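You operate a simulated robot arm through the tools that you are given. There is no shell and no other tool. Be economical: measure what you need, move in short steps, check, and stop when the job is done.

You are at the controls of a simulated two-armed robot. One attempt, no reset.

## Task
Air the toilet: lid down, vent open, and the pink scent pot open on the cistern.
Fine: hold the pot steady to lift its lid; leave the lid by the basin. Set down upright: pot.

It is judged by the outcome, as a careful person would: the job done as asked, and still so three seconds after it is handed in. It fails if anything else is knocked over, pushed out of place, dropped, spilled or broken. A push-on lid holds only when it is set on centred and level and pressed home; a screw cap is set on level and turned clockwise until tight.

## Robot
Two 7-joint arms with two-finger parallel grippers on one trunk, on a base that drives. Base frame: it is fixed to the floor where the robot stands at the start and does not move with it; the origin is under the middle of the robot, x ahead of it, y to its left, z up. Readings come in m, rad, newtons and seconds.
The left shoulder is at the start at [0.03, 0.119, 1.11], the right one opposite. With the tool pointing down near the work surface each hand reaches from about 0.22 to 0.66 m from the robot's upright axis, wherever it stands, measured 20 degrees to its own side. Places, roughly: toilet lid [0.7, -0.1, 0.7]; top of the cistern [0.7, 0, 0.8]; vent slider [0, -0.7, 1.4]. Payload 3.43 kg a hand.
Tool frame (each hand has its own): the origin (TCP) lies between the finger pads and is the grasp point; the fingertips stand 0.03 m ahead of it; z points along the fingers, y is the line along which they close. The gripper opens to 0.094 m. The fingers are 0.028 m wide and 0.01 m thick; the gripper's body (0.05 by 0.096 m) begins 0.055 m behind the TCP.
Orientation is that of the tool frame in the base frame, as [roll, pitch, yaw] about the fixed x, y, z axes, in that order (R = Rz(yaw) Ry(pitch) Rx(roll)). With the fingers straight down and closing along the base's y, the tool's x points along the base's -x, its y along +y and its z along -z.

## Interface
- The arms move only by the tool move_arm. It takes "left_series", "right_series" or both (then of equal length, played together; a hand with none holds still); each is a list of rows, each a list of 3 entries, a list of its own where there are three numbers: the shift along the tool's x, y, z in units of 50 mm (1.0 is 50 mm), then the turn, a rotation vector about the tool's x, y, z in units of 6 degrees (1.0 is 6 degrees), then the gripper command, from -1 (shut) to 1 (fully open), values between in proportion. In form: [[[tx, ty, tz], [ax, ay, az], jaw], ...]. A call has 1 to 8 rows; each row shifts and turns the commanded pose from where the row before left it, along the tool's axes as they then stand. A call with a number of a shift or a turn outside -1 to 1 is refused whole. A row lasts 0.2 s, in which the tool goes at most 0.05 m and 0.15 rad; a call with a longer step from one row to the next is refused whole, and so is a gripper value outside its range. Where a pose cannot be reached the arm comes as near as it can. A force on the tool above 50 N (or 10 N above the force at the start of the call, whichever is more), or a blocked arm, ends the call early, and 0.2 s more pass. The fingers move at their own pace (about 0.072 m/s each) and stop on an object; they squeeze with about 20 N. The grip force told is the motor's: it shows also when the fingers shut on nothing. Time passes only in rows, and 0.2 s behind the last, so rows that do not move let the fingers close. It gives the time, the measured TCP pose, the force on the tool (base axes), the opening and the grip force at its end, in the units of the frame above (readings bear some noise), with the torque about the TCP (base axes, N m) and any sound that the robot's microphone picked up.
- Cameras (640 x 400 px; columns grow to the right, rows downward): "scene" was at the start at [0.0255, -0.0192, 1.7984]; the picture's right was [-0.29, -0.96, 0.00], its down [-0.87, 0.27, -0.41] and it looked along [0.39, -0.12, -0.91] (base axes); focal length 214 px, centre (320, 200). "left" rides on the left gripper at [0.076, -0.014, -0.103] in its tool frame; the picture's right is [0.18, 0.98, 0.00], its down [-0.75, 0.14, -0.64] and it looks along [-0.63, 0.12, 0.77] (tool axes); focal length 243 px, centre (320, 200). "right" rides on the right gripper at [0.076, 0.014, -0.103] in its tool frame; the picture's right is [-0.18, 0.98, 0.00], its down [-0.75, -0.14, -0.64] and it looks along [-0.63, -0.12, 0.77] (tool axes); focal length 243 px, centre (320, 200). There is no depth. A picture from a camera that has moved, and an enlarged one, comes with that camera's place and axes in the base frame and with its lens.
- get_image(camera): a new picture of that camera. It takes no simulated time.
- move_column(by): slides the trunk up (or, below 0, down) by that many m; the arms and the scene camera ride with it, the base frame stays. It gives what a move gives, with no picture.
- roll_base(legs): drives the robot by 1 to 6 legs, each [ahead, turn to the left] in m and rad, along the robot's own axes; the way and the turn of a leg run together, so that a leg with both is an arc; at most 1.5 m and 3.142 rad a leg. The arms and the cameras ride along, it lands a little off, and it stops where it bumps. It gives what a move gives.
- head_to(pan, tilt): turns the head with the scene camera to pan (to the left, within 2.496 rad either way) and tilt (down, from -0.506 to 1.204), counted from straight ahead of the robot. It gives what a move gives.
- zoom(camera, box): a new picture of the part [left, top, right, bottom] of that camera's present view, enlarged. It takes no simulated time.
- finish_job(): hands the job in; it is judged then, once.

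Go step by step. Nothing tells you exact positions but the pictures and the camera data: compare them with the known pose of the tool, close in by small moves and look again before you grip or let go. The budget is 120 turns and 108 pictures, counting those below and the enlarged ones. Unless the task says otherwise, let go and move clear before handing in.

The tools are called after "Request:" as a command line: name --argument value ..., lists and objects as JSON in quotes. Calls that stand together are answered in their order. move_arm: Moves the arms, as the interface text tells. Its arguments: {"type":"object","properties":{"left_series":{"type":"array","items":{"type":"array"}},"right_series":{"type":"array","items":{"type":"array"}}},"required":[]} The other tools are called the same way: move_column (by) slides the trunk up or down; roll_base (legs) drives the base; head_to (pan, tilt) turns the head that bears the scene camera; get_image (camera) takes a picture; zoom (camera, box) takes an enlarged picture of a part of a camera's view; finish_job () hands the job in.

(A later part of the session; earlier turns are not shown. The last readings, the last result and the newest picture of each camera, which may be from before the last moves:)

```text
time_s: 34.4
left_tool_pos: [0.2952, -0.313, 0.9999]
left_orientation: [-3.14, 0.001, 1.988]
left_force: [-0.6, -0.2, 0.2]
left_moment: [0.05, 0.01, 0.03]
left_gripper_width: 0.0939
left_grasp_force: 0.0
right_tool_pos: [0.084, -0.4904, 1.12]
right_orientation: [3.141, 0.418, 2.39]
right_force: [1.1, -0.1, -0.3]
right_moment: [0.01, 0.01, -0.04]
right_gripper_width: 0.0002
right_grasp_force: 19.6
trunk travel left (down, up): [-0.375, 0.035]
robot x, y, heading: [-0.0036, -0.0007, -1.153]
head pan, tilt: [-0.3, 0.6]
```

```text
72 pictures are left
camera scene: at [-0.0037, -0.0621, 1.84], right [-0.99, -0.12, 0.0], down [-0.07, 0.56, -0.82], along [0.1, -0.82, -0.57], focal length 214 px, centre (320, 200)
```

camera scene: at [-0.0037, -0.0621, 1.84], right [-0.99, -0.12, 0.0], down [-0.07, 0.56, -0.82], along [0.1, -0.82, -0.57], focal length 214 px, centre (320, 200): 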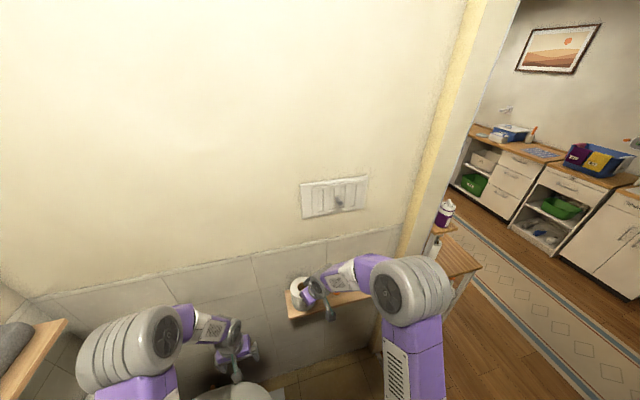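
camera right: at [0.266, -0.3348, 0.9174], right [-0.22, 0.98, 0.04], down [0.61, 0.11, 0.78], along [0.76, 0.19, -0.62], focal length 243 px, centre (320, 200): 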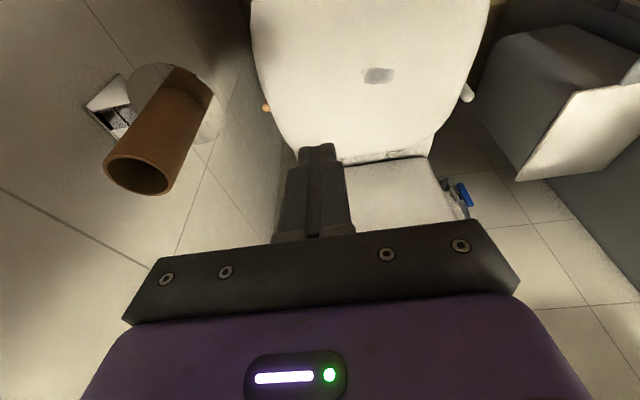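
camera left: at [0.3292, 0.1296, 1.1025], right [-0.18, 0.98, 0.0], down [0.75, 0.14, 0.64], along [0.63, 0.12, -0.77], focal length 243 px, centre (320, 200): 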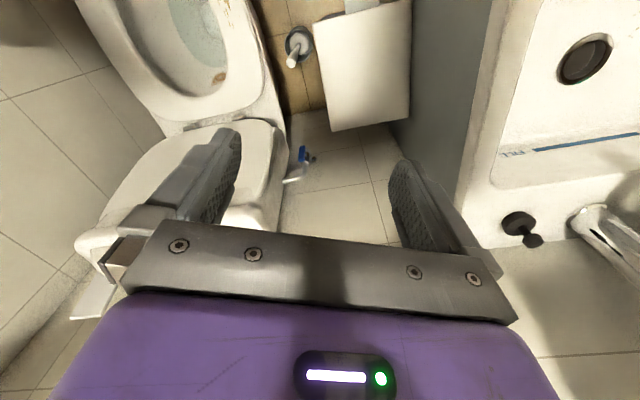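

Request:
move_arm --right_series '[[[-0.325, 0, -0.73], [0.407, 0, 0.914], 1], [[-0.325, 0, -0.73], [0.407, 0, 0.914], 1], [[-0.325, 0, -0.73], [0.407, 0, 0.914], 1], [[-0.325, 0, -0.73], [0.407, 0, 0.914], 1]]'

Request:
move_arm --right_series '[[[-0.26, -0.39, -0.21], [0, -1, 0], 1], [[-0.28, -0.39, -0.18], [0, -1, 0], 1], [[-0.3, -0.39, -0.15], [0, -1, 0], 1], [[-0.31, -0.39, -0.12], [0, -1, 0], 1], [[-0.33, -0.39, -0.09], [0, -1, 0], 1], [[-0.33, -0.39, -0.05], [0, -1, 0], 1], [[-0.34, -0.39, -0.02], [0, -1, 0], 1], [[-0.34, -0.39, 0.02], [0, -1, 0], 1]]'

Request:
get_image --camera "right"

Request:
get_image --camera "scene"

```text
time_s: 35.4
left_tool_pos: [0.2938, -0.3126, 1.001]
left_orientation: [-3.14, -0.001, 1.988]
left_force: [0.0, -0.3, -0.4]
left_moment: [-0.01, 0.01, -0.02]
left_gripper_width: 0.0942
left_grasp_force: 0.0
right_tool_pos: [0.084, -0.4902, 1.2819]
right_orientation: [-3.141, 0.418, 1.97]
right_force: [0.3, 0.2, 0.9]
right_moment: [-0.03, -0.02, 0.02]
right_gripper_width: 0.0938
right_grasp_force: 0.1
trunk travel left (down, up): [-0.375, 0.035]
robot x, y, heading: [-0.0011, 0.0012, -1.156]
head pan, tilt: [-0.3, 0.6]
```

```text
time_s: 37.2
left_tool_pos: [0.294, -0.3128, 0.9999]
left_orientation: [3.14, 0.0, 1.988]
left_force: [-0.1, 0.5, 0.2]
left_moment: [0.0, -0.02, -0.01]
left_gripper_width: 0.0942
left_grasp_force: 0.0
right_tool_pos: [-0.0357, -0.6089, 1.3991]
right_orientation: [3.09, 1.254, 1.913]
right_force: [0.2, 0.9, 0.7]
right_moment: [-0.01, 0.03, 0.02]
right_gripper_width: 0.0941
right_grasp_force: 0.1
trunk travel left (down, up): [-0.375, 0.035]
robot x, y, heading: [-0.0036, -0.0026, -1.153]
head pan, tilt: [-0.3, 0.6]
```

```text
71 pictures are left
camera right: at [-0.0698, -0.49, 1.3584], right [0.93, 0.32, 0.19], down [-0.29, 0.29, 0.91], along [0.24, -0.9, 0.36], focal length 243 px, centre (320, 200)
```

right: 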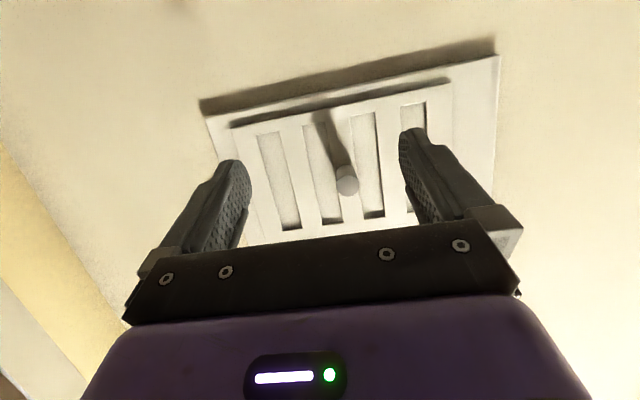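

```text
70 pictures are left
camera scene: at [-0.0042, -0.0624, 1.84], right [-0.99, -0.12, 0.0], down [-0.07, 0.56, -0.82], along [0.1, -0.82, -0.57], focal length 214 px, centre (320, 200)
```

scene: 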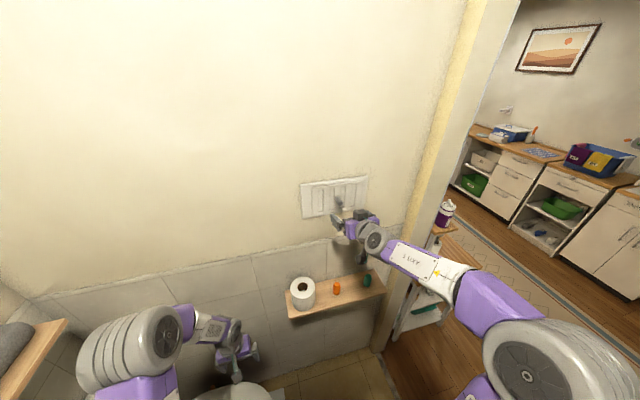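

The knob's tip is near [0.003, -0.671, 1.42] and its shaft points out of the wall. I'll align with it first, then advance.

Request:
move_arm --right_series '[[[-0.43, 0.12, 0], [0, 0, 0], 1], [[-0.43, 0.12, 0.1], [0, 0, 0], 1], [[0, 0, 0.4], [0, 0, 0], 1]]'

Request:
get_image --camera "right"

```text
time_s: 38.0
left_tool_pos: [0.2955, -0.314, 0.999]
left_orientation: [-3.142, -0.002, 1.987]
left_force: [0.4, 0.1, 0.2]
left_moment: [0.01, 0.04, 0.03]
left_gripper_width: 0.0941
left_grasp_force: 0.1
right_tool_pos: [-0.0112, -0.6397, 1.4347]
right_orientation: [3.141, 1.255, 1.972]
right_force: [0.8, -0.3, -0.3]
right_moment: [0.02, 0.01, -0.02]
right_gripper_width: 0.0942
right_grasp_force: 0.0
trunk travel left (down, up): [-0.375, 0.035]
robot x, y, heading: [-0.0053, 0.0013, -1.155]
head pan, tilt: [-0.3, 0.6]
```

```text
69 pictures are left
camera right: at [-0.045, -0.5215, 1.3915], right [0.93, 0.33, 0.17], down [-0.28, 0.29, 0.92], along [0.25, -0.9, 0.36], focal length 243 px, centre (320, 200)
```

right: 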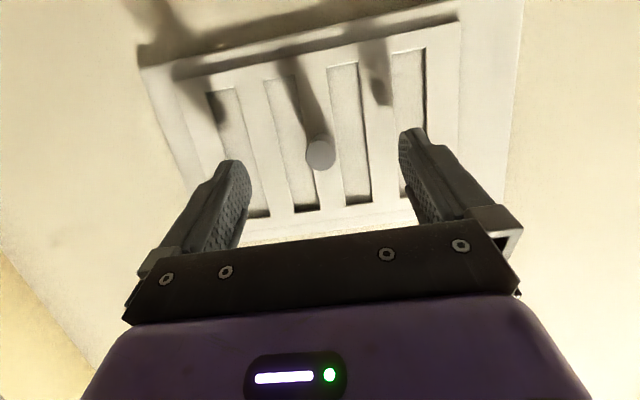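

Request:
move_arm --right_series '[[[0.05, 0, 0.25], [0, 0, 0], 1], [[0, 0, 0.25], [0, 0, 0], 1], [[0, 0, 0], [0, 0, 0], 0]]'

Request:
get_image --camera "right"

```text
time_s: 38.8
left_tool_pos: [0.2916, -0.3092, 1.0011]
left_orientation: [3.14, 0.005, 1.988]
left_force: [-0.3, -0.3, 0.8]
left_moment: [0.01, 0.01, 0.0]
left_gripper_width: 0.0942
left_grasp_force: 0.1
right_tool_pos: [-0.0034, -0.6523, 1.4245]
right_orientation: [3.137, 1.258, 1.964]
right_force: [-11.9, 25.6, -4.0]
right_moment: [-0.03, 0.03, -0.95]
right_gripper_width: 0.0563
right_grasp_force: 8.2
trunk travel left (down, up): [-0.375, 0.035]
robot x, y, heading: [-0.0002, -0.0021, -1.151]
head pan, tilt: [-0.3, 0.6]
```

```text
68 pictures are left
camera right: at [-0.0385, -0.5352, 1.3831], right [0.93, 0.33, 0.18], down [-0.28, 0.3, 0.91], along [0.25, -0.9, 0.37], focal length 243 px, centre (320, 200)
```

right: 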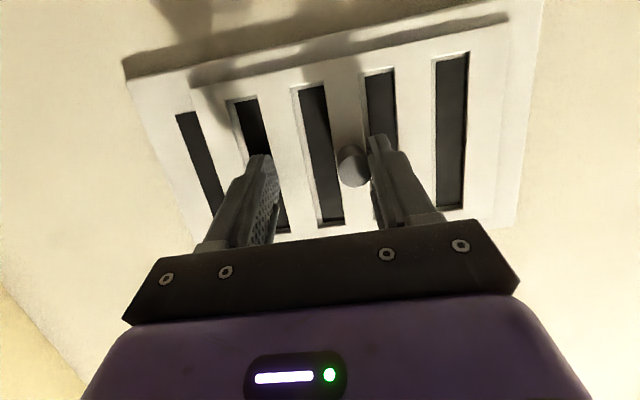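

The vent slots now show dark, so the slider has shifted open. I'll back off and check.

Request:
move_arm --right_series '[[[0, 0, -0.2], [0, 0, 0], 0.3], [[0, 0, -0.4], [0, 0, 0], 0.6], [[0, 0, -0.8], [0, 0, 0], 1], [[0, 0, -0.8], [0, 0, 0], 1]]'

Request:
get_image --camera "right"

Request:
zoom --camera "scene" --box '[290, 165, 380, 225]'

```text
time_s: 39.8
left_tool_pos: [0.294, -0.3115, 1.0017]
left_orientation: [-3.141, 0.001, 1.987]
left_force: [-0.4, 0.6, 0.1]
left_moment: [-0.04, 0.03, 0.03]
left_gripper_width: 0.0941
left_grasp_force: 0.1
right_tool_pos: [-0.0422, -0.559, 1.4579]
right_orientation: [-3.139, 1.258, 1.973]
right_force: [-0.8, 0.1, 0.0]
right_moment: [0.0, -0.01, 0.01]
right_gripper_width: 0.0942
right_grasp_force: 0.1
trunk travel left (down, up): [-0.375, 0.035]
robot x, y, heading: [0.0006, -0.0001, -1.151]
head pan, tilt: [-0.3, 0.6]
```

```text
67 pictures are left
camera right: at [-0.0772, -0.4411, 1.4158], right [0.93, 0.33, 0.17], down [-0.28, 0.29, 0.91], along [0.25, -0.9, 0.36], focal length 243 px, centre (320, 200)
```

right: 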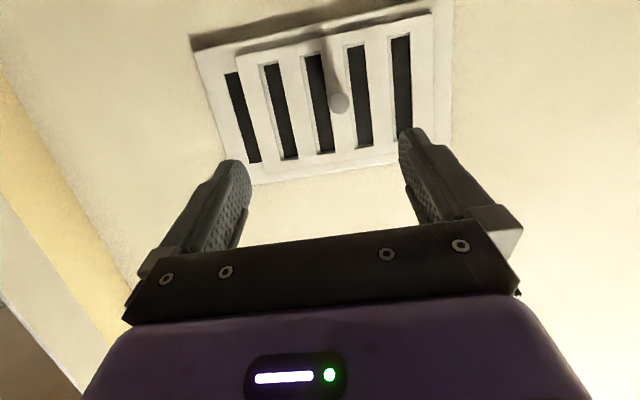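

```text
6.67 times, centred on (335, 195) of scene
camera zoom: at [-0.0044, -0.0595, 1.8401], right [-0.99, -0.12, 0.0], down [-0.07, 0.56, -0.83], along [0.1, -0.82, -0.56], focal length 1430 px, centre (220, 233)
```

zoom: 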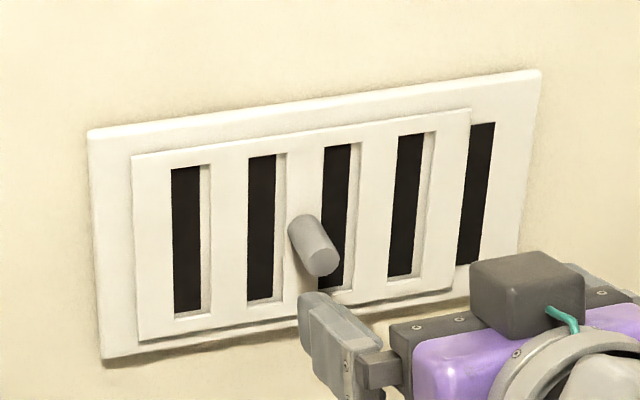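

The vent is mostly open, but a thin strip of backing still shows. I'll grip the knob lightly and slide it the rest of the way.

Request:
move_arm --right_series '[[[0.02, 0.1, 0.65], [0, 0, 0], 1], [[0.02, 0.1, 0.65], [0, 0, 0], 0.6], [[0, 0.1, 0.64], [0, 0, 0], 0.3]]'

Request:
get_image --camera "right"

```text
time_s: 40.6
left_tool_pos: [0.2945, -0.3147, 1.0001]
left_orientation: [3.141, -0.001, 1.987]
left_force: [-0.4, -0.6, 0.0]
left_moment: [-0.01, 0.01, 0.0]
left_gripper_width: 0.094
left_grasp_force: 0.1
right_tool_pos: [0.0093, -0.6436, 1.4231]
right_orientation: [-3.139, 1.256, 1.971]
right_force: [0.4, -0.6, -0.3]
right_moment: [-0.01, 0.03, -0.03]
right_gripper_width: 0.0613
right_grasp_force: 0.0
trunk travel left (down, up): [-0.375, 0.035]
robot x, y, heading: [0.0026, -0.0001, -1.154]
head pan, tilt: [-0.3, 0.6]
```

```text
65 pictures are left
camera right: at [-0.0271, -0.5252, 1.3823], right [0.93, 0.33, 0.17], down [-0.28, 0.29, 0.92], along [0.25, -0.9, 0.36], focal length 243 px, centre (320, 200)
```

right: 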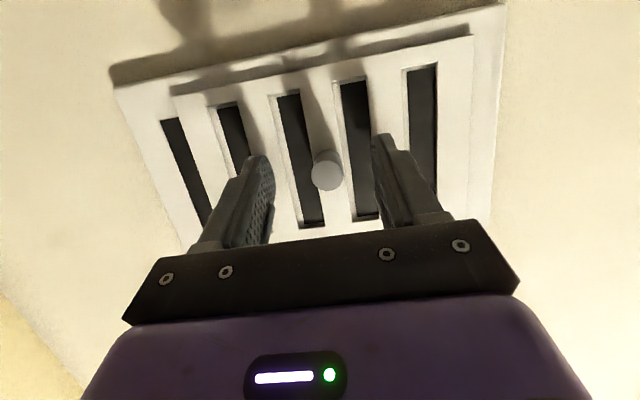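

Request:
move_arm --right_series '[[[0, 0, 0], [0, 0, 0], -0.3], [[0, 0, 0], [0, 0, 0], -0.9], [[0, 0, 0], [0, 0, 0], -0.9], [[0, 0.1, 0], [0, 0, 0], -0.9], [[0, 0.1, 0], [0, 0, 0], -0.9], [[0, 0.1, 0], [0, 0, 0], -0.9]]'

Request:
get_image --camera "right"

Request:
zoom --camera "scene" --box '[290, 165, 380, 225]'

```text
time_s: 42.0
left_tool_pos: [0.2913, -0.3144, 1.0011]
left_orientation: [3.14, 0.0, 1.987]
left_force: [-0.6, -0.3, 0.1]
left_moment: [-0.03, -0.01, 0.01]
left_gripper_width: 0.0941
left_grasp_force: 0.1
right_tool_pos: [0.0142, -0.64, 1.4263]
right_orientation: [-3.141, 1.257, 1.961]
right_force: [-15.2, -8.8, 4.5]
right_moment: [0.11, 0.23, -0.02]
right_gripper_width: 0.0173
right_grasp_force: 45.4
trunk travel left (down, up): [-0.375, 0.035]
robot x, y, heading: [-0.0011, -0.0007, -1.151]
head pan, tilt: [-0.3, 0.6]
```

```text
64 pictures are left
camera right: at [-0.0204, -0.5202, 1.3833], right [0.93, 0.32, 0.18], down [-0.27, 0.3, 0.91], along [0.24, -0.9, 0.36], focal length 243 px, centre (320, 200)
```

right: 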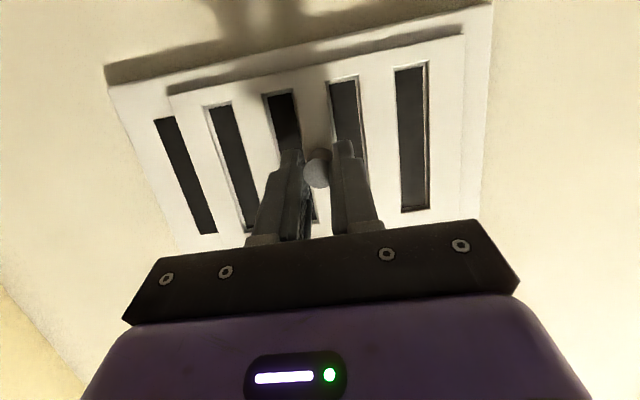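

```text
6.67 times, centred on (335, 195) of scene
camera zoom: at [-0.0076, -0.064, 1.84], right [-0.99, -0.12, 0.0], down [-0.06, 0.56, -0.82], along [0.1, -0.82, -0.57], focal length 1430 px, centre (220, 233)
```

zoom: 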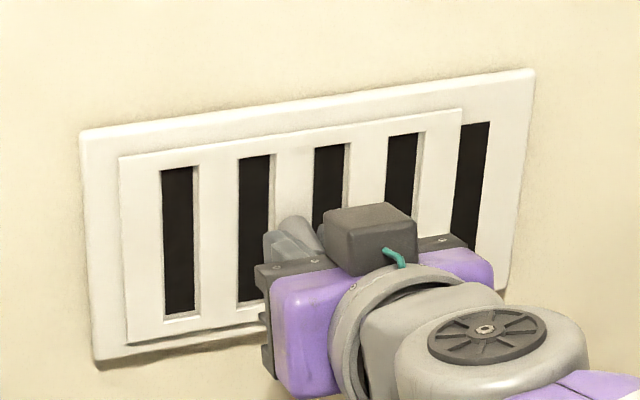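

The vent is fully open. I'll release the knob and retreat to a compact pose.

Request:
move_arm --right_series '[[[0, -0.05, 0], [0, 0, 0], 0], [[0, 0, 0], [0, 0, 0], 1], [[0, 0, -0.5], [0, 0, 0], 1], [[0, 0, -0.9], [0, 0, 0], 1], [[0, 0, -0.9], [0, 0, 0], 1]]'

Request:
move_arm --right_series '[[[0.34, 0.39, 0], [0, 1, 0], 1], [[0.34, 0.39, 0.02], [0, 1, 0], 1], [[0.4, 0.39, 0.1], [0, 1, 0], 1], [[0.4, 0.39, 0.2], [0, 1, 0], 1], [[0.4, 0.39, 0.3], [0, 1, 0], 1], [[0.4, 0.39, 0.4], [0, 1, 0], 1], [[0.3, 0.39, 0.5], [0, 1, 0], 1], [[0.2, 0.39, 0.6], [0, 1, 0], 1]]'

Request:
move_arm --right_series '[[[-0.3, 0.5, 0.5], [0, 1, 0], 1], [[-0.3, 0.5, 0.5], [0, 1, 0], 1]]'

Request:
get_image --camera "scene"

```text
time_s: 43.2
left_tool_pos: [0.2934, -0.3122, 1.0002]
left_orientation: [-3.141, 0.001, 1.988]
left_force: [-0.5, 0.1, 0.4]
left_moment: [0.01, 0.01, 0.0]
left_gripper_width: 0.0941
left_grasp_force: 0.0
right_tool_pos: [-0.0244, -0.5345, 1.4605]
right_orientation: [3.141, 1.258, 1.971]
right_force: [0.5, 0.6, -0.3]
right_moment: [-0.01, -0.01, 0.01]
right_gripper_width: 0.0941
right_grasp_force: 0.1
trunk travel left (down, up): [-0.375, 0.035]
robot x, y, heading: [0.0009, 0.0026, -1.151]
head pan, tilt: [-0.3, 0.6]
```

```text
time_s: 45.0
left_tool_pos: [0.2945, -0.3138, 0.9997]
left_orientation: [-3.141, -0.001, 1.986]
left_force: [0.5, 0.7, 0.1]
left_moment: [0.0, 0.02, -0.02]
left_gripper_width: 0.0939
left_grasp_force: 0.1
right_tool_pos: [0.115, -0.4622, 1.2725]
right_orientation: [3.141, 0.417, 1.971]
right_force: [0.9, 0.3, 0.1]
right_moment: [0.02, -0.02, 0.02]
right_gripper_width: 0.0944
right_grasp_force: 0.0
trunk travel left (down, up): [-0.375, 0.035]
robot x, y, heading: [-0.0002, 0.0025, -1.15]
head pan, tilt: [-0.3, 0.6]
```

```text
time_s: 45.6
left_tool_pos: [0.2954, -0.3132, 1.0002]
left_orientation: [3.141, 0.001, 1.988]
left_force: [0.1, 0.4, -0.7]
left_moment: [0.05, 0.0, 0.0]
left_gripper_width: 0.0941
left_grasp_force: 0.1
right_tool_pos: [0.1801, -0.4823, 1.2394]
right_orientation: [3.141, 0.206, 1.971]
right_force: [0.0, -0.4, 0.4]
right_moment: [-0.03, -0.03, 0.0]
right_gripper_width: 0.0938
right_grasp_force: 0.0
trunk travel left (down, up): [-0.375, 0.035]
robot x, y, heading: [0.0012, -0.0039, -1.159]
head pan, tilt: [-0.3, 0.6]
```

```text
62 pictures are left
camera scene: at [-0.0019, -0.0629, 1.8399], right [-0.99, -0.12, 0.0], down [-0.07, 0.56, -0.82], along [0.1, -0.82, -0.57], focal length 214 px, centre (320, 200)
```

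scene: 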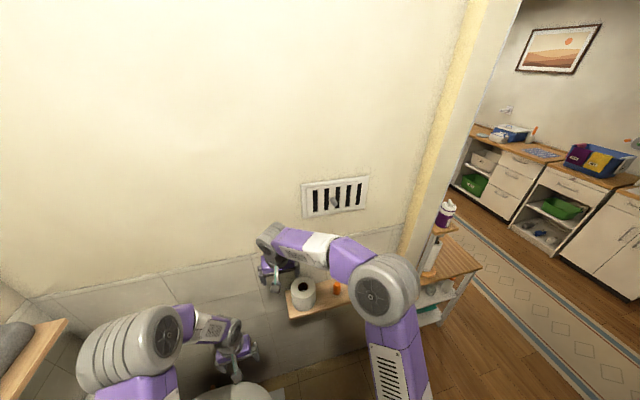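

The vent is open. I'm turning back to the start heading and raising the left hand before going on to the basin.

Request:
move_arm --left_series '[[[0, 0, -0.9], [0, 0, 0], 1], [[0, 0, -0.9], [0, 0, 0], 1], [[0, 0, -0.9], [0, 0, 0], 1], [[0, 0, -0.9], [0, 0, 0], 1], [[0, 0, -0.9], [0, 0, 0], 1]]'

Request:
roll_base --legs '[[0, 1.155]]'

Request:
head_to --pan 1.0 --tilt 0.9

Request:
get_image --camera "scene"

```text
time_s: 46.8
left_tool_pos: [0.2953, -0.3115, 1.2258]
left_orientation: [-3.141, -0.001, 1.988]
left_force: [0.4, -0.5, -0.5]
left_moment: [-0.01, 0.02, 0.01]
left_gripper_width: 0.0944
left_grasp_force: 0.0
right_tool_pos: [0.1782, -0.4822, 1.2402]
right_orientation: [-3.141, 0.21, 1.97]
right_force: [-0.2, 0.4, 0.2]
right_moment: [0.0, 0.02, -0.01]
right_gripper_width: 0.094
right_grasp_force: 0.1
trunk travel left (down, up): [-0.375, 0.035]
robot x, y, heading: [-0.0025, 0.0029, -1.154]
head pan, tilt: [-0.3, 0.6]
```

```text
time_s: 50.1
left_tool_pos: [0.4083, 0.1342, 1.2251]
left_orientation: [3.141, 0.0, 3.121]
left_force: [0.6, 0.1, 1.0]
left_moment: [-0.01, 0.01, -0.03]
left_gripper_width: 0.094
left_grasp_force: 0.0
right_tool_pos: [0.512, -0.043, 1.2413]
right_orientation: [-3.141, 0.21, 3.103]
right_force: [0.3, -0.8, -0.2]
right_moment: [0.0, 0.0, 0.04]
right_gripper_width: 0.0939
right_grasp_force: 0.0
trunk travel left (down, up): [-0.375, 0.035]
robot x, y, heading: [0.0007, 0.0023, -0.021]
head pan, tilt: [-0.3, 0.6]
```

```text
time_s: 51.5
left_tool_pos: [0.4077, 0.1345, 1.2255]
left_orientation: [3.141, 0.001, 3.121]
left_force: [0.0, -0.1, -0.6]
left_moment: [-0.01, 0.0, 0.01]
left_gripper_width: 0.0939
left_grasp_force: 0.0
right_tool_pos: [0.5128, -0.0422, 1.2407]
right_orientation: [3.141, 0.209, 3.104]
right_force: [-0.7, -0.6, 1.2]
right_moment: [0.02, -0.03, 0.02]
right_gripper_width: 0.094
right_grasp_force: 0.0
trunk travel left (down, up): [-0.375, 0.035]
robot x, y, heading: [-0.001, -0.0001, -0.018]
head pan, tilt: [1.0, 0.901]
```

```text
61 pictures are left
camera scene: at [0.0105, 0.0616, 1.8152], right [0.83, -0.56, 0.0], down [-0.44, -0.65, -0.62], along [0.35, 0.52, -0.78], focal length 214 px, centre (320, 200)
```

scene: 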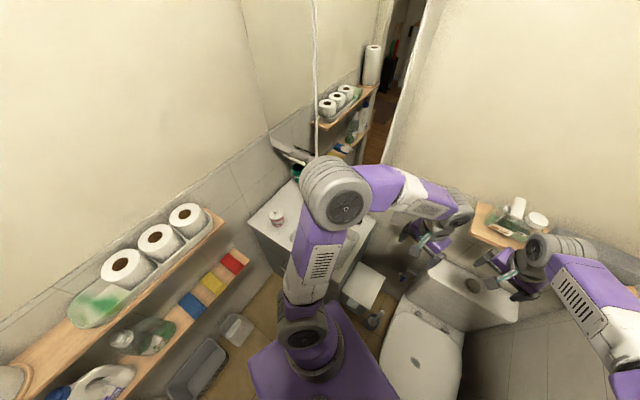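

Next I turn to face the basin; there is clearance for both elbows.

Request:
roll_base --legs '[[0, 0.6]]'

Request:
get_image --camera "scene"

```text
time_s: 53.0
left_tool_pos: [0.3505, 0.2423, 1.2254]
left_orientation: [3.141, 0.002, -2.877]
left_force: [0.8, 0.0, -0.2]
left_moment: [-0.02, -0.03, -0.04]
left_gripper_width: 0.094
left_grasp_force: 0.0
right_tool_pos: [0.499, 0.1008, 1.2408]
right_orientation: [3.141, 0.209, -2.894]
right_force: [-0.3, 0.6, -0.9]
right_moment: [0.01, -0.05, -0.01]
right_gripper_width: 0.094
right_grasp_force: 0.0
trunk travel left (down, up): [-0.375, 0.035]
robot x, y, heading: [-0.0025, -0.0023, 0.259]
head pan, tilt: [1.0, 0.901]
stopped in leg 1: the robot was blocked; the commanded pose is now the measured one
```

```text
60 pictures are left
camera scene: at [-0.0124, 0.0613, 1.8151], right [0.95, -0.3, 0.0], down [-0.24, -0.75, -0.62], along [0.19, 0.59, -0.78], focal length 214 px, centre (320, 200)
```

scene: 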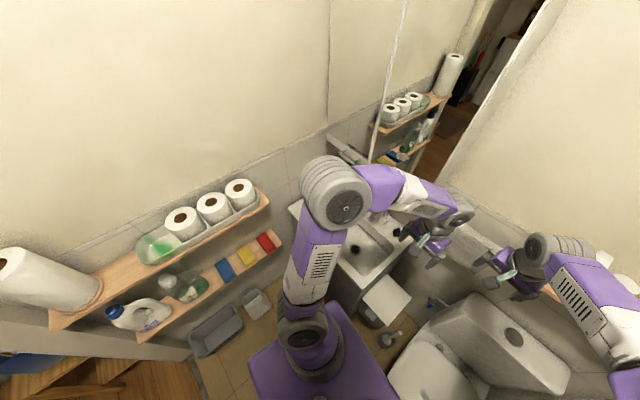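

The base was blocked, most likely by the vanity's side. I'll back away a bit, then turn.

Request:
roll_base --legs '[[-0.15, 0]]'

Request:
roll_base --legs '[[0, 0.75]]'

Request:
head_to --pan -0.1 --tilt 0.9

Request:
get_image --camera "scene"

```text
time_s: 54.3
left_tool_pos: [0.2081, 0.2022, 1.2259]
left_orientation: [-3.14, -0.001, -2.881]
left_force: [0.0, 0.7, 0.0]
left_moment: [-0.01, 0.05, 0.01]
left_gripper_width: 0.0942
left_grasp_force: 0.1
right_tool_pos: [0.3568, 0.062, 1.2416]
right_orientation: [3.141, 0.207, -2.898]
right_force: [-1.0, 0.0, -0.5]
right_moment: [-0.03, -0.01, 0.0]
right_gripper_width: 0.094
right_grasp_force: 0.1
trunk travel left (down, up): [-0.375, 0.035]
robot x, y, heading: [-0.1441, -0.0426, 0.257]
head pan, tilt: [1.0, 0.901]
```

```text
time_s: 56.7
left_tool_pos: [-0.0482, 0.3784, 1.2244]
left_orientation: [-3.14, 0.001, -2.138]
left_force: [-0.6, 0.0, 0.8]
left_moment: [-0.01, 0.01, -0.02]
left_gripper_width: 0.0941
left_grasp_force: 0.2
right_tool_pos: [0.1571, 0.375, 1.2411]
right_orientation: [-3.141, 0.207, -2.154]
right_force: [0.4, -0.5, 0.3]
right_moment: [0.0, -0.04, 0.0]
right_gripper_width: 0.094
right_grasp_force: 0.1
trunk travel left (down, up): [-0.375, 0.035]
robot x, y, heading: [-0.1474, -0.0426, 0.998]
head pan, tilt: [1.0, 0.901]
```

```text
time_s: 58.0
left_tool_pos: [-0.0473, 0.3785, 1.2254]
left_orientation: [-3.142, 0.003, -2.139]
left_force: [0.2, 0.5, -0.9]
left_moment: [-0.01, -0.02, 0.03]
left_gripper_width: 0.0938
left_grasp_force: 0.2
right_tool_pos: [0.1573, 0.3744, 1.2407]
right_orientation: [3.14, 0.207, -2.154]
right_force: [-0.1, -0.4, 1.1]
right_moment: [-0.01, -0.02, 0.0]
right_gripper_width: 0.094
right_grasp_force: 0.0
trunk travel left (down, up): [-0.375, 0.035]
robot x, y, heading: [-0.1459, -0.0424, 1.001]
head pan, tilt: [-0.099, 0.901]
```

```text
59 pictures are left
camera scene: at [-0.1174, -0.0086, 1.8152], right [0.78, -0.62, 0.0], down [-0.49, -0.61, -0.62], along [0.39, 0.49, -0.78], focal length 214 px, centre (320, 200)
```

scene: 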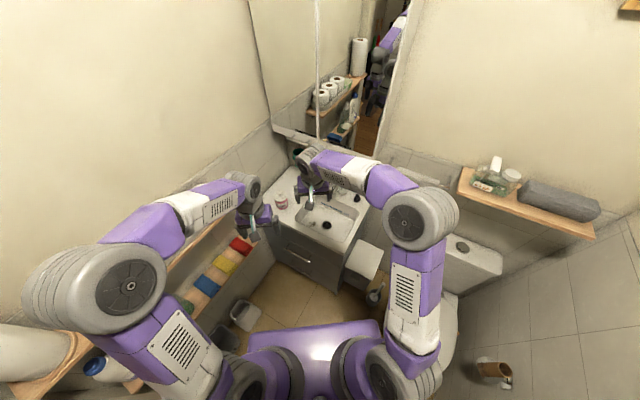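

I can see the basin and pot well now. Extending the left hand will bring its elbow away from the side shelf before I drive closer.

Request:
move_arm --left_series '[[[-0.9, 0, 0], [0, 0, 0], 1], [[-0.9, 0, 0], [0, 0, 0], 1], [[-0.9, 0, 0], [0, 0, 0], 1]]'

Request:
get_image --camera "scene"

Request:
get_image --camera "left"

```text
time_s: 58.8
left_tool_pos: [0.0235, 0.4928, 1.2242]
left_orientation: [-3.141, -0.001, -2.136]
left_force: [0.5, 1.4, 0.0]
left_moment: [-0.02, -0.01, 0.02]
left_gripper_width: 0.094
left_grasp_force: 0.0
right_tool_pos: [0.1569, 0.3751, 1.2394]
right_orientation: [-3.141, 0.207, -2.156]
right_force: [0.0, -0.3, -0.2]
right_moment: [0.0, -0.01, 0.0]
right_gripper_width: 0.0939
right_grasp_force: 0.1
trunk travel left (down, up): [-0.375, 0.035]
robot x, y, heading: [-0.146, -0.0407, 0.999]
head pan, tilt: [-0.099, 0.901]
```

```text
58 pictures are left
camera scene: at [-0.1158, -0.007, 1.8151], right [0.78, -0.62, 0.0], down [-0.49, -0.62, -0.62], along [0.38, 0.49, -0.78], focal length 214 px, centre (320, 200)
```

scene: 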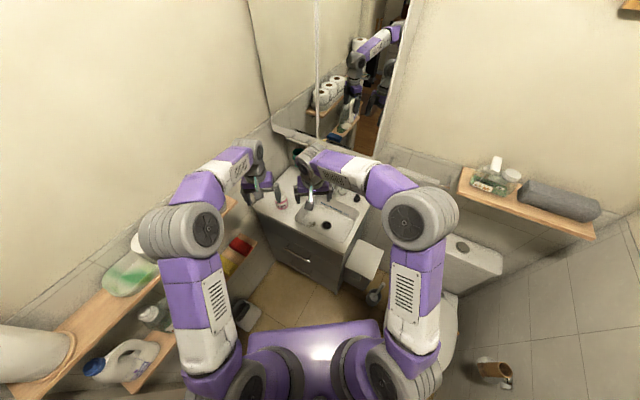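

```text
57 pictures are left
camera left: at [-0.0049, 0.4211, 1.3259], right [-0.93, 0.37, 0.0], down [0.29, 0.71, 0.64], along [0.24, 0.6, -0.77], focal length 243 px, centre (320, 200)
```

left: 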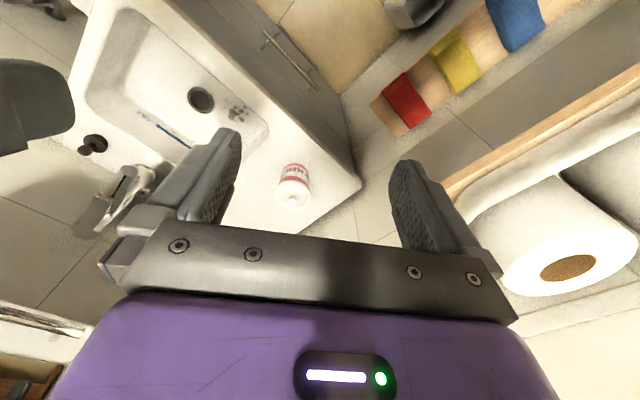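

The pot stands near [0.18, 0.72, 0.8]. Driving forward about 0.16 m to bring it into reach.

Request:
roll_base --legs '[[0.16, 0]]'

Request:
zoom --camera "left" --box '[180, 60, 420, 240]'

Request:
get_image --camera "scene"

Request:
get_image --camera "right"

```text
time_s: 60.2
left_tool_pos: [0.1092, 0.6283, 1.2233]
left_orientation: [3.141, 0.003, -2.138]
left_force: [-0.6, -0.5, -0.5]
left_moment: [-0.01, -0.02, 0.01]
left_gripper_width: 0.0943
left_grasp_force: 0.2
right_tool_pos: [0.2417, 0.5087, 1.2407]
right_orientation: [3.141, 0.21, -2.156]
right_force: [-0.2, -0.1, 0.3]
right_moment: [0.0, -0.01, -0.01]
right_gripper_width: 0.0941
right_grasp_force: 0.1
trunk travel left (down, up): [-0.375, 0.035]
robot x, y, heading: [-0.0646, 0.0954, 1.0]
head pan, tilt: [-0.099, 0.901]
```

```text
2.22 times, centred on (300, 150) of left
camera zoom: at [0.0803, 0.5553, 1.3267], right [-0.93, 0.37, 0.0], down [0.29, 0.71, 0.64], along [0.24, 0.6, -0.77], focal length 539 px, centre (364, 311)
```

zoom: 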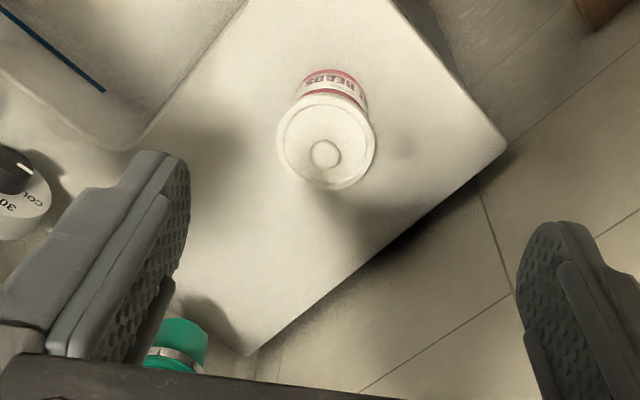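

```text
55 pictures are left
camera scene: at [-0.0305, 0.1271, 1.8152], right [0.78, -0.62, 0.0], down [-0.49, -0.61, -0.62], along [0.39, 0.49, -0.78], focal length 214 px, centre (320, 200)
```

scene: 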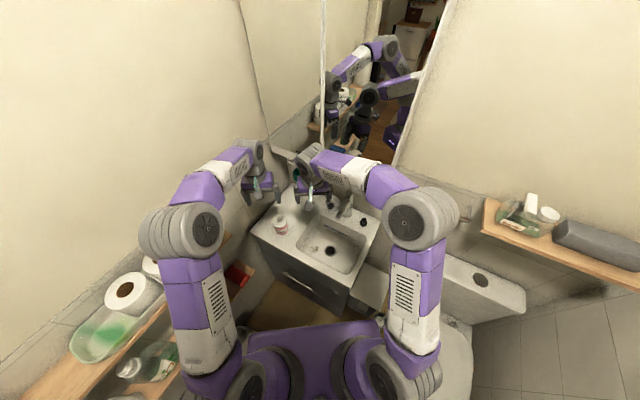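

```text
54 pictures are left
camera right: at [0.1772, 0.4387, 1.3239], right [-0.72, 0.69, 0.04], down [0.45, 0.43, 0.78], along [0.53, 0.58, -0.62], focal length 243 px, centre (320, 200)
```

right: 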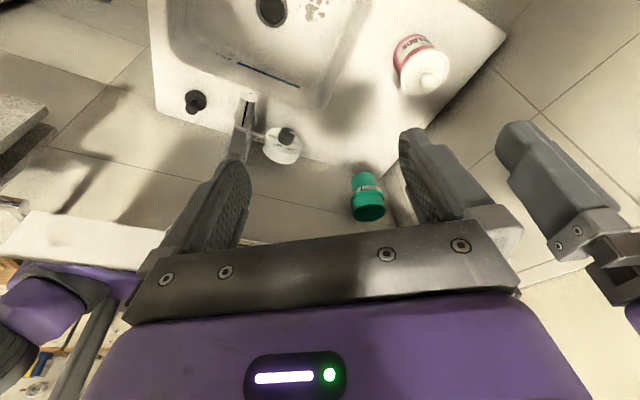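

The pot's axis is near [0.168, 0.698]: counter at about z 0.85, knob top about 0.95, lid about 73 mm wide. The right hand will hold the body from the robot side, and the left will lift the lid from above.

Request:
move_arm --left_series '[[[0, 0.1, -0.6], [0, 0, 0], 1], [[0, 0.1, -0.6], [0, 0, 0], 1], [[0, 0, -0.6], [0, 0, 0], 1], [[0, 0, -0.6], [0, 0, 0], 1], [[0, 0, 0], [0, 0, 0], 1]]'

Request:
move_arm --right_series '[[[0.24, 0.29, 0.44], [-0.198, 0, -0.93], 1], [[0.24, 0.29, 0.44], [-0.198, 0, -0.93], 1], [[0.24, 0.29, 0.44], [-0.198, 0, -0.93], 1], [[0.24, 0.29, 0.44], [-0.198, 0, -0.93], 1], [[0.24, 0.29, 0.44], [-0.198, 0, -0.93], 1]]'

Request:
move_arm --right_series '[[[0, 0, 0], [0, -1, 0], 1], [[0, 0, 0], [0, -1, 0], 1], [[0, 0, 0], [0, -1, 0], 1], [[0, 0, 0], [0, -1, 0], 1], [[0, 0, 0], [0, -1, 0], 1], [[0, 0, 0], [0, -1, 0], 1], [[0, 0, 0], [0, -1, 0], 1]]'

Request:
get_image --camera "right"

Request:
get_image --camera "scene"

```text
time_s: 61.4
left_tool_pos: [0.1013, 0.6318, 1.3447]
left_orientation: [3.142, 0.001, -2.136]
left_force: [0.0, -1.0, -0.2]
left_moment: [-0.03, -0.01, 0.02]
left_gripper_width: 0.094
left_grasp_force: 0.0
right_tool_pos: [0.2429, 0.5109, 1.2399]
right_orientation: [3.141, 0.208, -2.155]
right_force: [-0.2, -0.3, -0.2]
right_moment: [-0.01, -0.04, 0.02]
right_gripper_width: 0.0941
right_grasp_force: 0.0
trunk travel left (down, up): [-0.375, 0.035]
robot x, y, heading: [-0.0582, 0.0937, 1.004]
head pan, tilt: [-0.099, 0.901]
```

```text
time_s: 62.6
left_tool_pos: [0.1006, 0.6332, 1.3439]
left_orientation: [3.141, 0.002, -2.137]
left_force: [-1.4, 0.2, 0.5]
left_moment: [-0.04, 0.01, 0.01]
left_gripper_width: 0.0941
left_grasp_force: 0.1
right_tool_pos: [0.1627, 0.5044, 1.1218]
right_orientation: [3.14, 0.21, -1.654]
right_force: [0.1, -0.3, 0.2]
right_moment: [0.0, -0.02, 0.02]
right_gripper_width: 0.094
right_grasp_force: 0.1
trunk travel left (down, up): [-0.375, 0.035]
robot x, y, heading: [-0.0594, 0.0938, 1.001]
head pan, tilt: [-0.099, 0.901]
```

```text
time_s: 64.2
left_tool_pos: [0.1018, 0.6329, 1.3442]
left_orientation: [3.141, -0.001, -2.137]
left_force: [-0.1, 0.4, -0.6]
left_moment: [0.0, 0.01, -0.02]
left_gripper_width: 0.0943
left_grasp_force: 0.0
right_tool_pos: [0.163, 0.5041, 1.1208]
right_orientation: [3.14, 0.945, -1.658]
right_force: [-0.4, -0.2, 0.5]
right_moment: [-0.03, 0.02, 0.0]
right_gripper_width: 0.0939
right_grasp_force: 0.0
trunk travel left (down, up): [-0.375, 0.035]
robot x, y, heading: [-0.0588, 0.0939, 1.002]
head pan, tilt: [-0.099, 0.901]
```

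```text
53 pictures are left
camera right: at [0.1372, 0.3787, 1.118], right [-0.97, 0.19, 0.15], down [0.13, -0.09, 0.99], along [0.2, 0.98, 0.06], focal length 243 px, centre (320, 200)
```

right: 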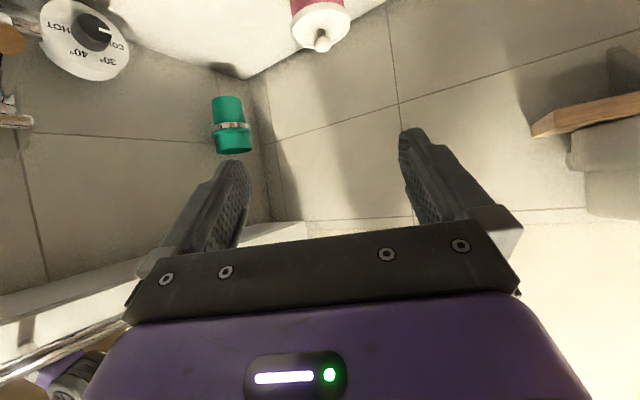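

```text
52 pictures are left
camera scene: at [-0.0303, 0.1273, 1.8152], right [0.78, -0.62, 0.0], down [-0.49, -0.62, -0.62], along [0.38, 0.49, -0.78], focal length 214 px, centre (320, 200)
```

scene: 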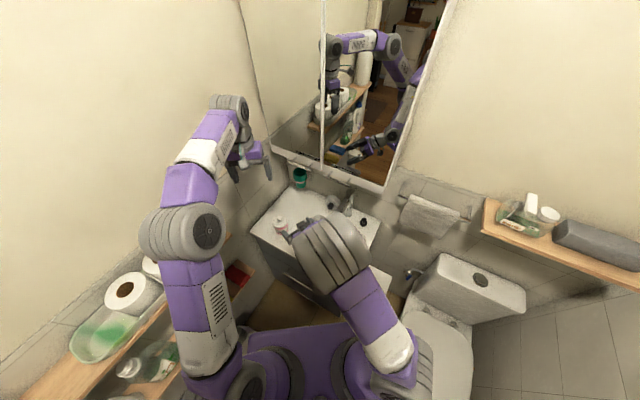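

Request:
move_arm --right_series '[[[0.34, 0.05, 0.67], [0, 0, 0], 1], [[0.34, 0.05, 0.67], [0, 0, 0], 1], [[0.34, 0.05, 0.67], [0, 0, 0], 1], [[0.34, 0.05, 0.67], [0, 0, 0], 1], [[0.34, 0.05, 0.67], [0, 0, 0], 1]]'

Request:
get_image --camera "right"

Request:
zoom --camera "scene" --box '[230, 160, 390, 280]'

```text
time_s: 65.4
left_tool_pos: [0.1002, 0.6321, 1.344]
left_orientation: [3.141, 0.001, -2.139]
left_force: [-0.3, 0.4, 0.1]
left_moment: [-0.03, -0.01, -0.01]
left_gripper_width: 0.0939
left_grasp_force: 0.0
right_tool_pos: [0.1592, 0.5942, 0.9533]
right_orientation: [3.14, 0.944, -1.659]
right_force: [1.0, 0.0, -0.3]
right_moment: [-0.01, -0.01, 0.02]
right_gripper_width: 0.094
right_grasp_force: 0.1
trunk travel left (down, up): [-0.375, 0.035]
robot x, y, heading: [-0.0581, 0.094, 1.002]
head pan, tilt: [-0.099, 0.901]
```

```text
51 pictures are left
camera right: at [0.133, 0.4679, 0.9515], right [-0.97, 0.19, 0.15], down [0.14, -0.09, 0.99], along [0.2, 0.98, 0.06], focal length 243 px, centre (320, 200)
```

right: 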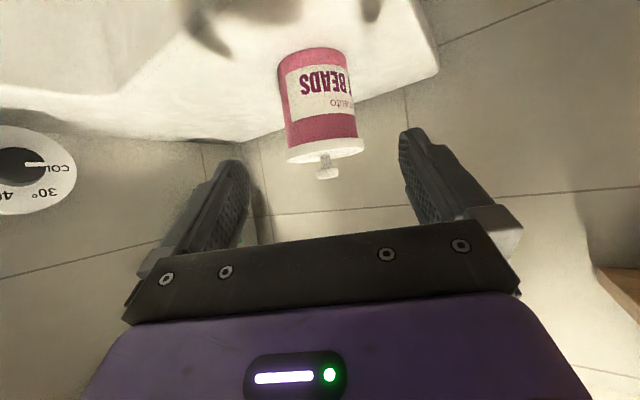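

```text
3.33 times, centred on (310, 220) of scene
camera zoom: at [-0.0299, 0.1279, 1.8152], right [0.78, -0.62, 0.0], down [-0.49, -0.62, -0.62], along [0.38, 0.49, -0.78], focal length 715 px, centre (353, 133)
```

zoom: 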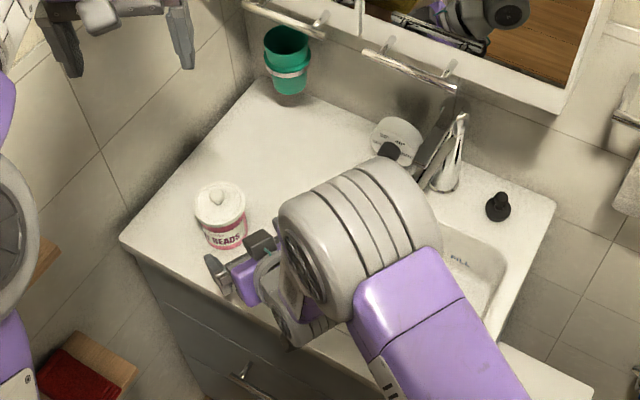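

Request:
move_arm --right_series '[[[0.03, 0, 0.727], [0, 0, 0], 1], [[0.03, 0, 0.727], [0, 0, 0], 1], [[0.03, 0, 0.6], [0, 0, 0], 1]]'

Request:
get_image --camera "right"

Request:
zoom --camera "scene" --box '[255, 190, 335, 250]'

```text
time_s: 66.2
left_tool_pos: [0.1016, 0.6321, 1.3439]
left_orientation: [3.141, 0.0, -2.138]
left_force: [0.3, -0.2, 0.3]
left_moment: [-0.03, -0.03, -0.01]
left_gripper_width: 0.094
left_grasp_force: 0.0
right_tool_pos: [0.1653, 0.6719, 0.8895]
right_orientation: [3.141, 0.943, -1.658]
right_force: [0.3, -0.4, -1.0]
right_moment: [-0.02, 0.04, 0.02]
right_gripper_width: 0.0941
right_grasp_force: 0.0
trunk travel left (down, up): [-0.375, 0.035]
robot x, y, heading: [-0.058, 0.0955, 0.999]
head pan, tilt: [-0.099, 0.901]
```

```text
49 pictures are left
camera right: at [0.1395, 0.5463, 0.8867], right [-0.97, 0.19, 0.15], down [0.14, -0.09, 0.99], along [0.2, 0.98, 0.06], focal length 243 px, centre (320, 200)
```

right: 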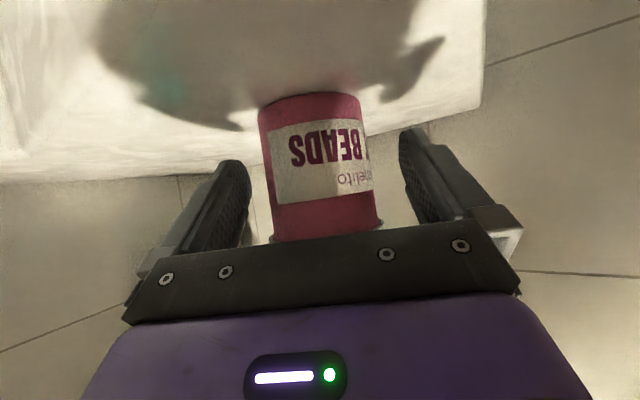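

```text
6.67 times, centred on (295, 220) of scene
camera zoom: at [-0.0304, 0.1276, 1.8152], right [0.78, -0.62, 0.0], down [-0.49, -0.62, -0.62], along [0.38, 0.49, -0.78], focal length 1430 px, centre (487, 67)
```

zoom: 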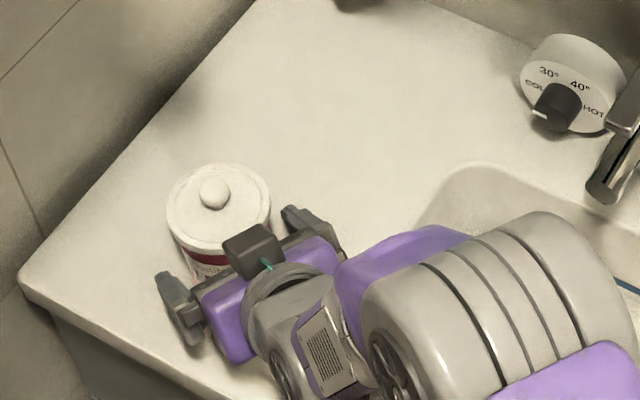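

Request:
move_arm --right_series '[[[-0.118, 0, 0.16], [0, 0, 0], 0.9], [[0, 0, 0], [0, 0, 0], 0.6], [[0, 0, 0], [0, 0, 0], 0.3], [[0, 0, 0], [0, 0, 0], 0.2], [[0, 0, 0], [0, 0, 0], 0.2]]'

Request:
get_image --camera "right"

```text
time_s: 67.4
left_tool_pos: [0.1021, 0.6323, 1.3441]
left_orientation: [-3.141, 0.002, -2.137]
left_force: [-0.3, 0.3, 0.0]
left_moment: [0.0, 0.01, -0.01]
left_gripper_width: 0.0942
left_grasp_force: 0.0
right_tool_pos: [0.1659, 0.6806, 0.8888]
right_orientation: [3.138, 0.94, -1.656]
right_force: [0.2, -0.5, 0.4]
right_moment: [-0.06, -0.02, 0.03]
right_gripper_width: 0.0667
right_grasp_force: 20.1
trunk travel left (down, up): [-0.375, 0.035]
robot x, y, heading: [-0.0604, 0.0931, 1.005]
head pan, tilt: [-0.099, 0.901]
```

```text
47 pictures are left
camera right: at [0.1397, 0.5552, 0.8867], right [-0.97, 0.19, 0.15], down [0.14, -0.09, 0.99], along [0.2, 0.98, 0.06], focal length 243 px, centre (320, 200)
```

right: 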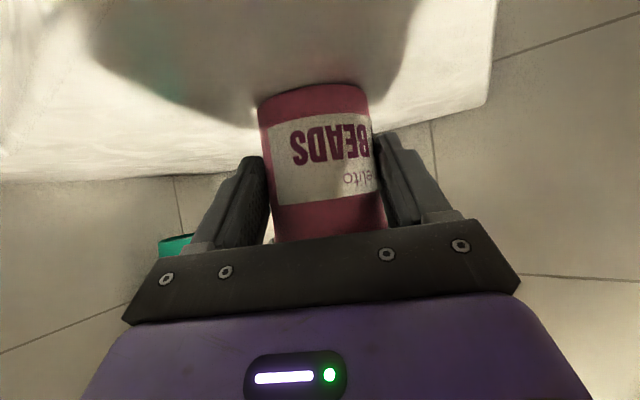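

The pot body is held firmly. Next the left hand goes above the lid knob.

Request:
move_arm --left_series '[[[-0.6, -0.13, 0.2], [0, 0, 0], 1], [[-0.6, -0.13, 0.8], [0, 0, 0], 1], [[-0.6, -0.13, 0.8], [0, 0, 0], 0.6], [[0, 0, 0.9], [0, 0, 0], 0.3], [[0, 0, 0.9], [0, 0, 0], 0.1], [[0, 0, 0.9], [0, 0, 0], 0.1], [[0, 0, 0.9], [0, 0, 0], 0.1]]'

Request:
get_image --camera "left"

Request:
zoom --camera "scene" --box '[240, 170, 360, 260]'

```text
refused: row 2 steps farther than a row can; nothing moved
```

```text
46 pictures are left
camera left: at [0.0719, 0.5602, 1.4466], right [-0.93, 0.37, 0.0], down [0.29, 0.71, 0.64], along [0.24, 0.6, -0.77], focal length 243 px, centre (320, 200)
```

left: 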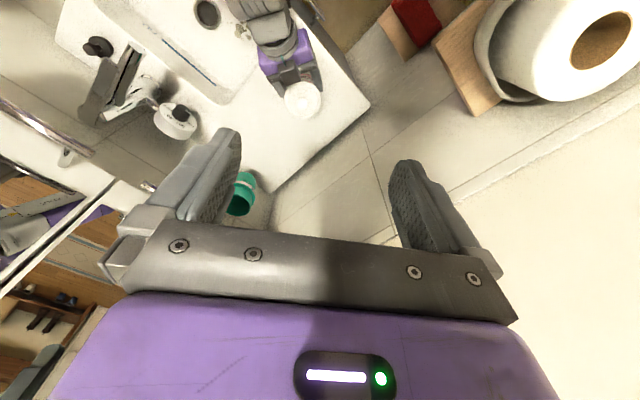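

```text
4.44 times, centred on (300, 215) of scene
camera zoom: at [-0.0304, 0.1273, 1.8152], right [0.78, -0.62, 0.0], down [-0.49, -0.62, -0.62], along [0.38, 0.49, -0.78], focal length 953 px, centre (409, 133)
```

zoom: 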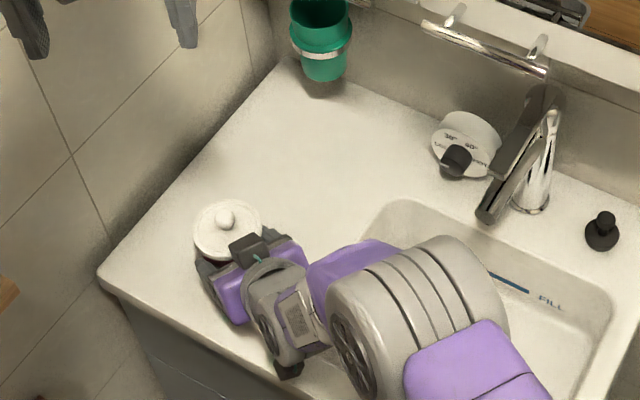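

Request:
move_arm --left_series '[[[-0.6, -0.13, 0.2], [0, 0, 0], 1], [[-0.6, -0.13, 0.7], [0, 0, 0], 1], [[-0.6, -0.13, 0.7], [0, 0, 0], 0.6], [[0, 0, 0.9], [0, 0, 0], 0.3], [[0, 0, 0.9], [0, 0, 0], 0.1], [[0, 0, 0.9], [0, 0, 0], 0.1], [[0, 0, 0.9], [0, 0, 0], 0.1]]'

Request:
get_image --camera "left"

Request:
zoom --camera "scene" --box '[240, 170, 360, 260]'

```text
time_s: 69.0
left_tool_pos: [0.1555, 0.6888, 1.0776]
left_orientation: [3.141, 0.0, -2.138]
left_force: [0.5, -0.2, 0.6]
left_moment: [-0.01, -0.01, -0.02]
left_gripper_width: 0.0519
left_grasp_force: 0.0
left hand out of reach, approached as far as the arm can: row 3
right_tool_pos: [0.1677, 0.6813, 0.8885]
right_orientation: [3.141, 0.944, -1.658]
right_force: [-0.6, -0.9, 0.2]
right_moment: [-0.03, 0.01, 0.02]
right_gripper_width: 0.0669
right_grasp_force: 19.7
trunk travel left (down, up): [-0.375, 0.035]
robot x, y, heading: [-0.0605, 0.0922, 1.0]
head pan, tilt: [-0.099, 0.901]
```

```text
44 pictures are left
camera left: at [0.1272, 0.6168, 1.1805], right [-0.93, 0.37, 0.0], down [0.28, 0.71, 0.64], along [0.24, 0.6, -0.77], focal length 243 px, centre (320, 200)
```

left: 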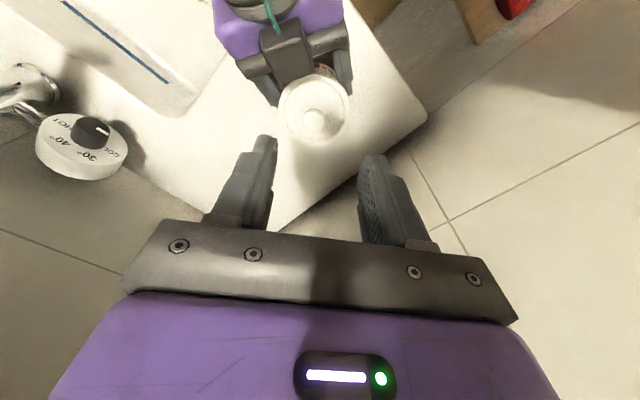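

```text
4.44 times, centred on (300, 215) of scene
camera zoom: at [-0.0302, 0.1281, 1.8152], right [0.78, -0.62, 0.0], down [-0.49, -0.62, -0.62], along [0.38, 0.49, -0.78], focal length 953 px, centre (409, 133)
```

zoom: 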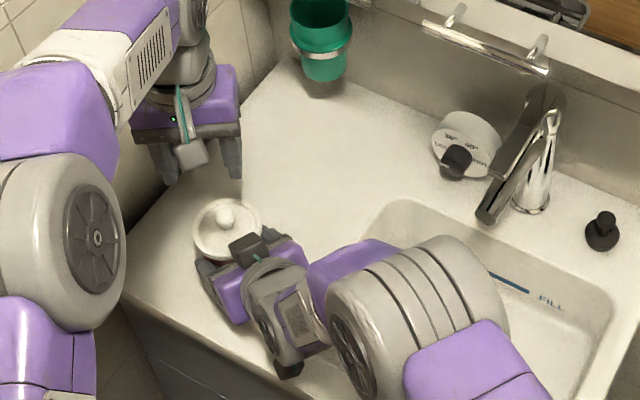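

Request:
move_arm --left_series '[[[-0.18, 0, 0.5], [0, 0, 0], 0.1], [[-0.18, 0, 0.5], [0, 0, 0], 0], [[0, 0, 0.5], [0, 0, 0], 0]]'

Request:
get_image --camera "left"

```text
time_s: 69.8
left_tool_pos: [0.1692, 0.7028, 1.0046]
left_orientation: [3.141, 0.0, -2.137]
left_force: [-0.1, 0.0, -0.2]
left_moment: [0.03, 0.03, 0.01]
left_gripper_width: 0.0472
left_grasp_force: 0.1
right_tool_pos: [0.1664, 0.6799, 0.8897]
right_orientation: [3.14, 0.942, -1.658]
right_force: [-0.1, 0.3, -0.7]
right_moment: [-0.02, -0.03, 0.02]
right_gripper_width: 0.0669
right_grasp_force: 20.3
trunk travel left (down, up): [-0.375, 0.035]
robot x, y, heading: [-0.0562, 0.0935, 1.002]
head pan, tilt: [-0.099, 0.901]
```

```text
42 pictures are left
camera left: at [0.1401, 0.631, 1.1071], right [-0.93, 0.37, 0.0], down [0.28, 0.71, 0.64], along [0.24, 0.6, -0.77], focal length 243 px, centre (320, 200)
```

left: 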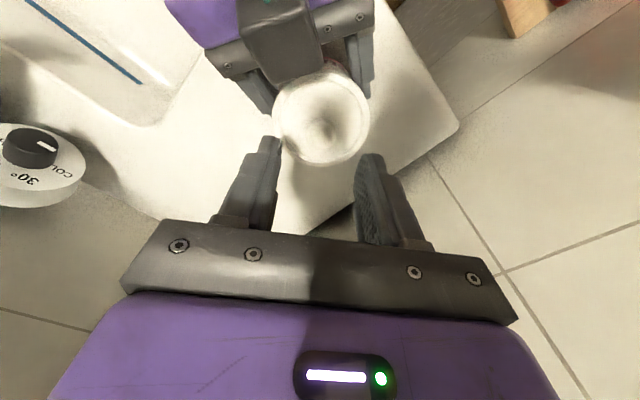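

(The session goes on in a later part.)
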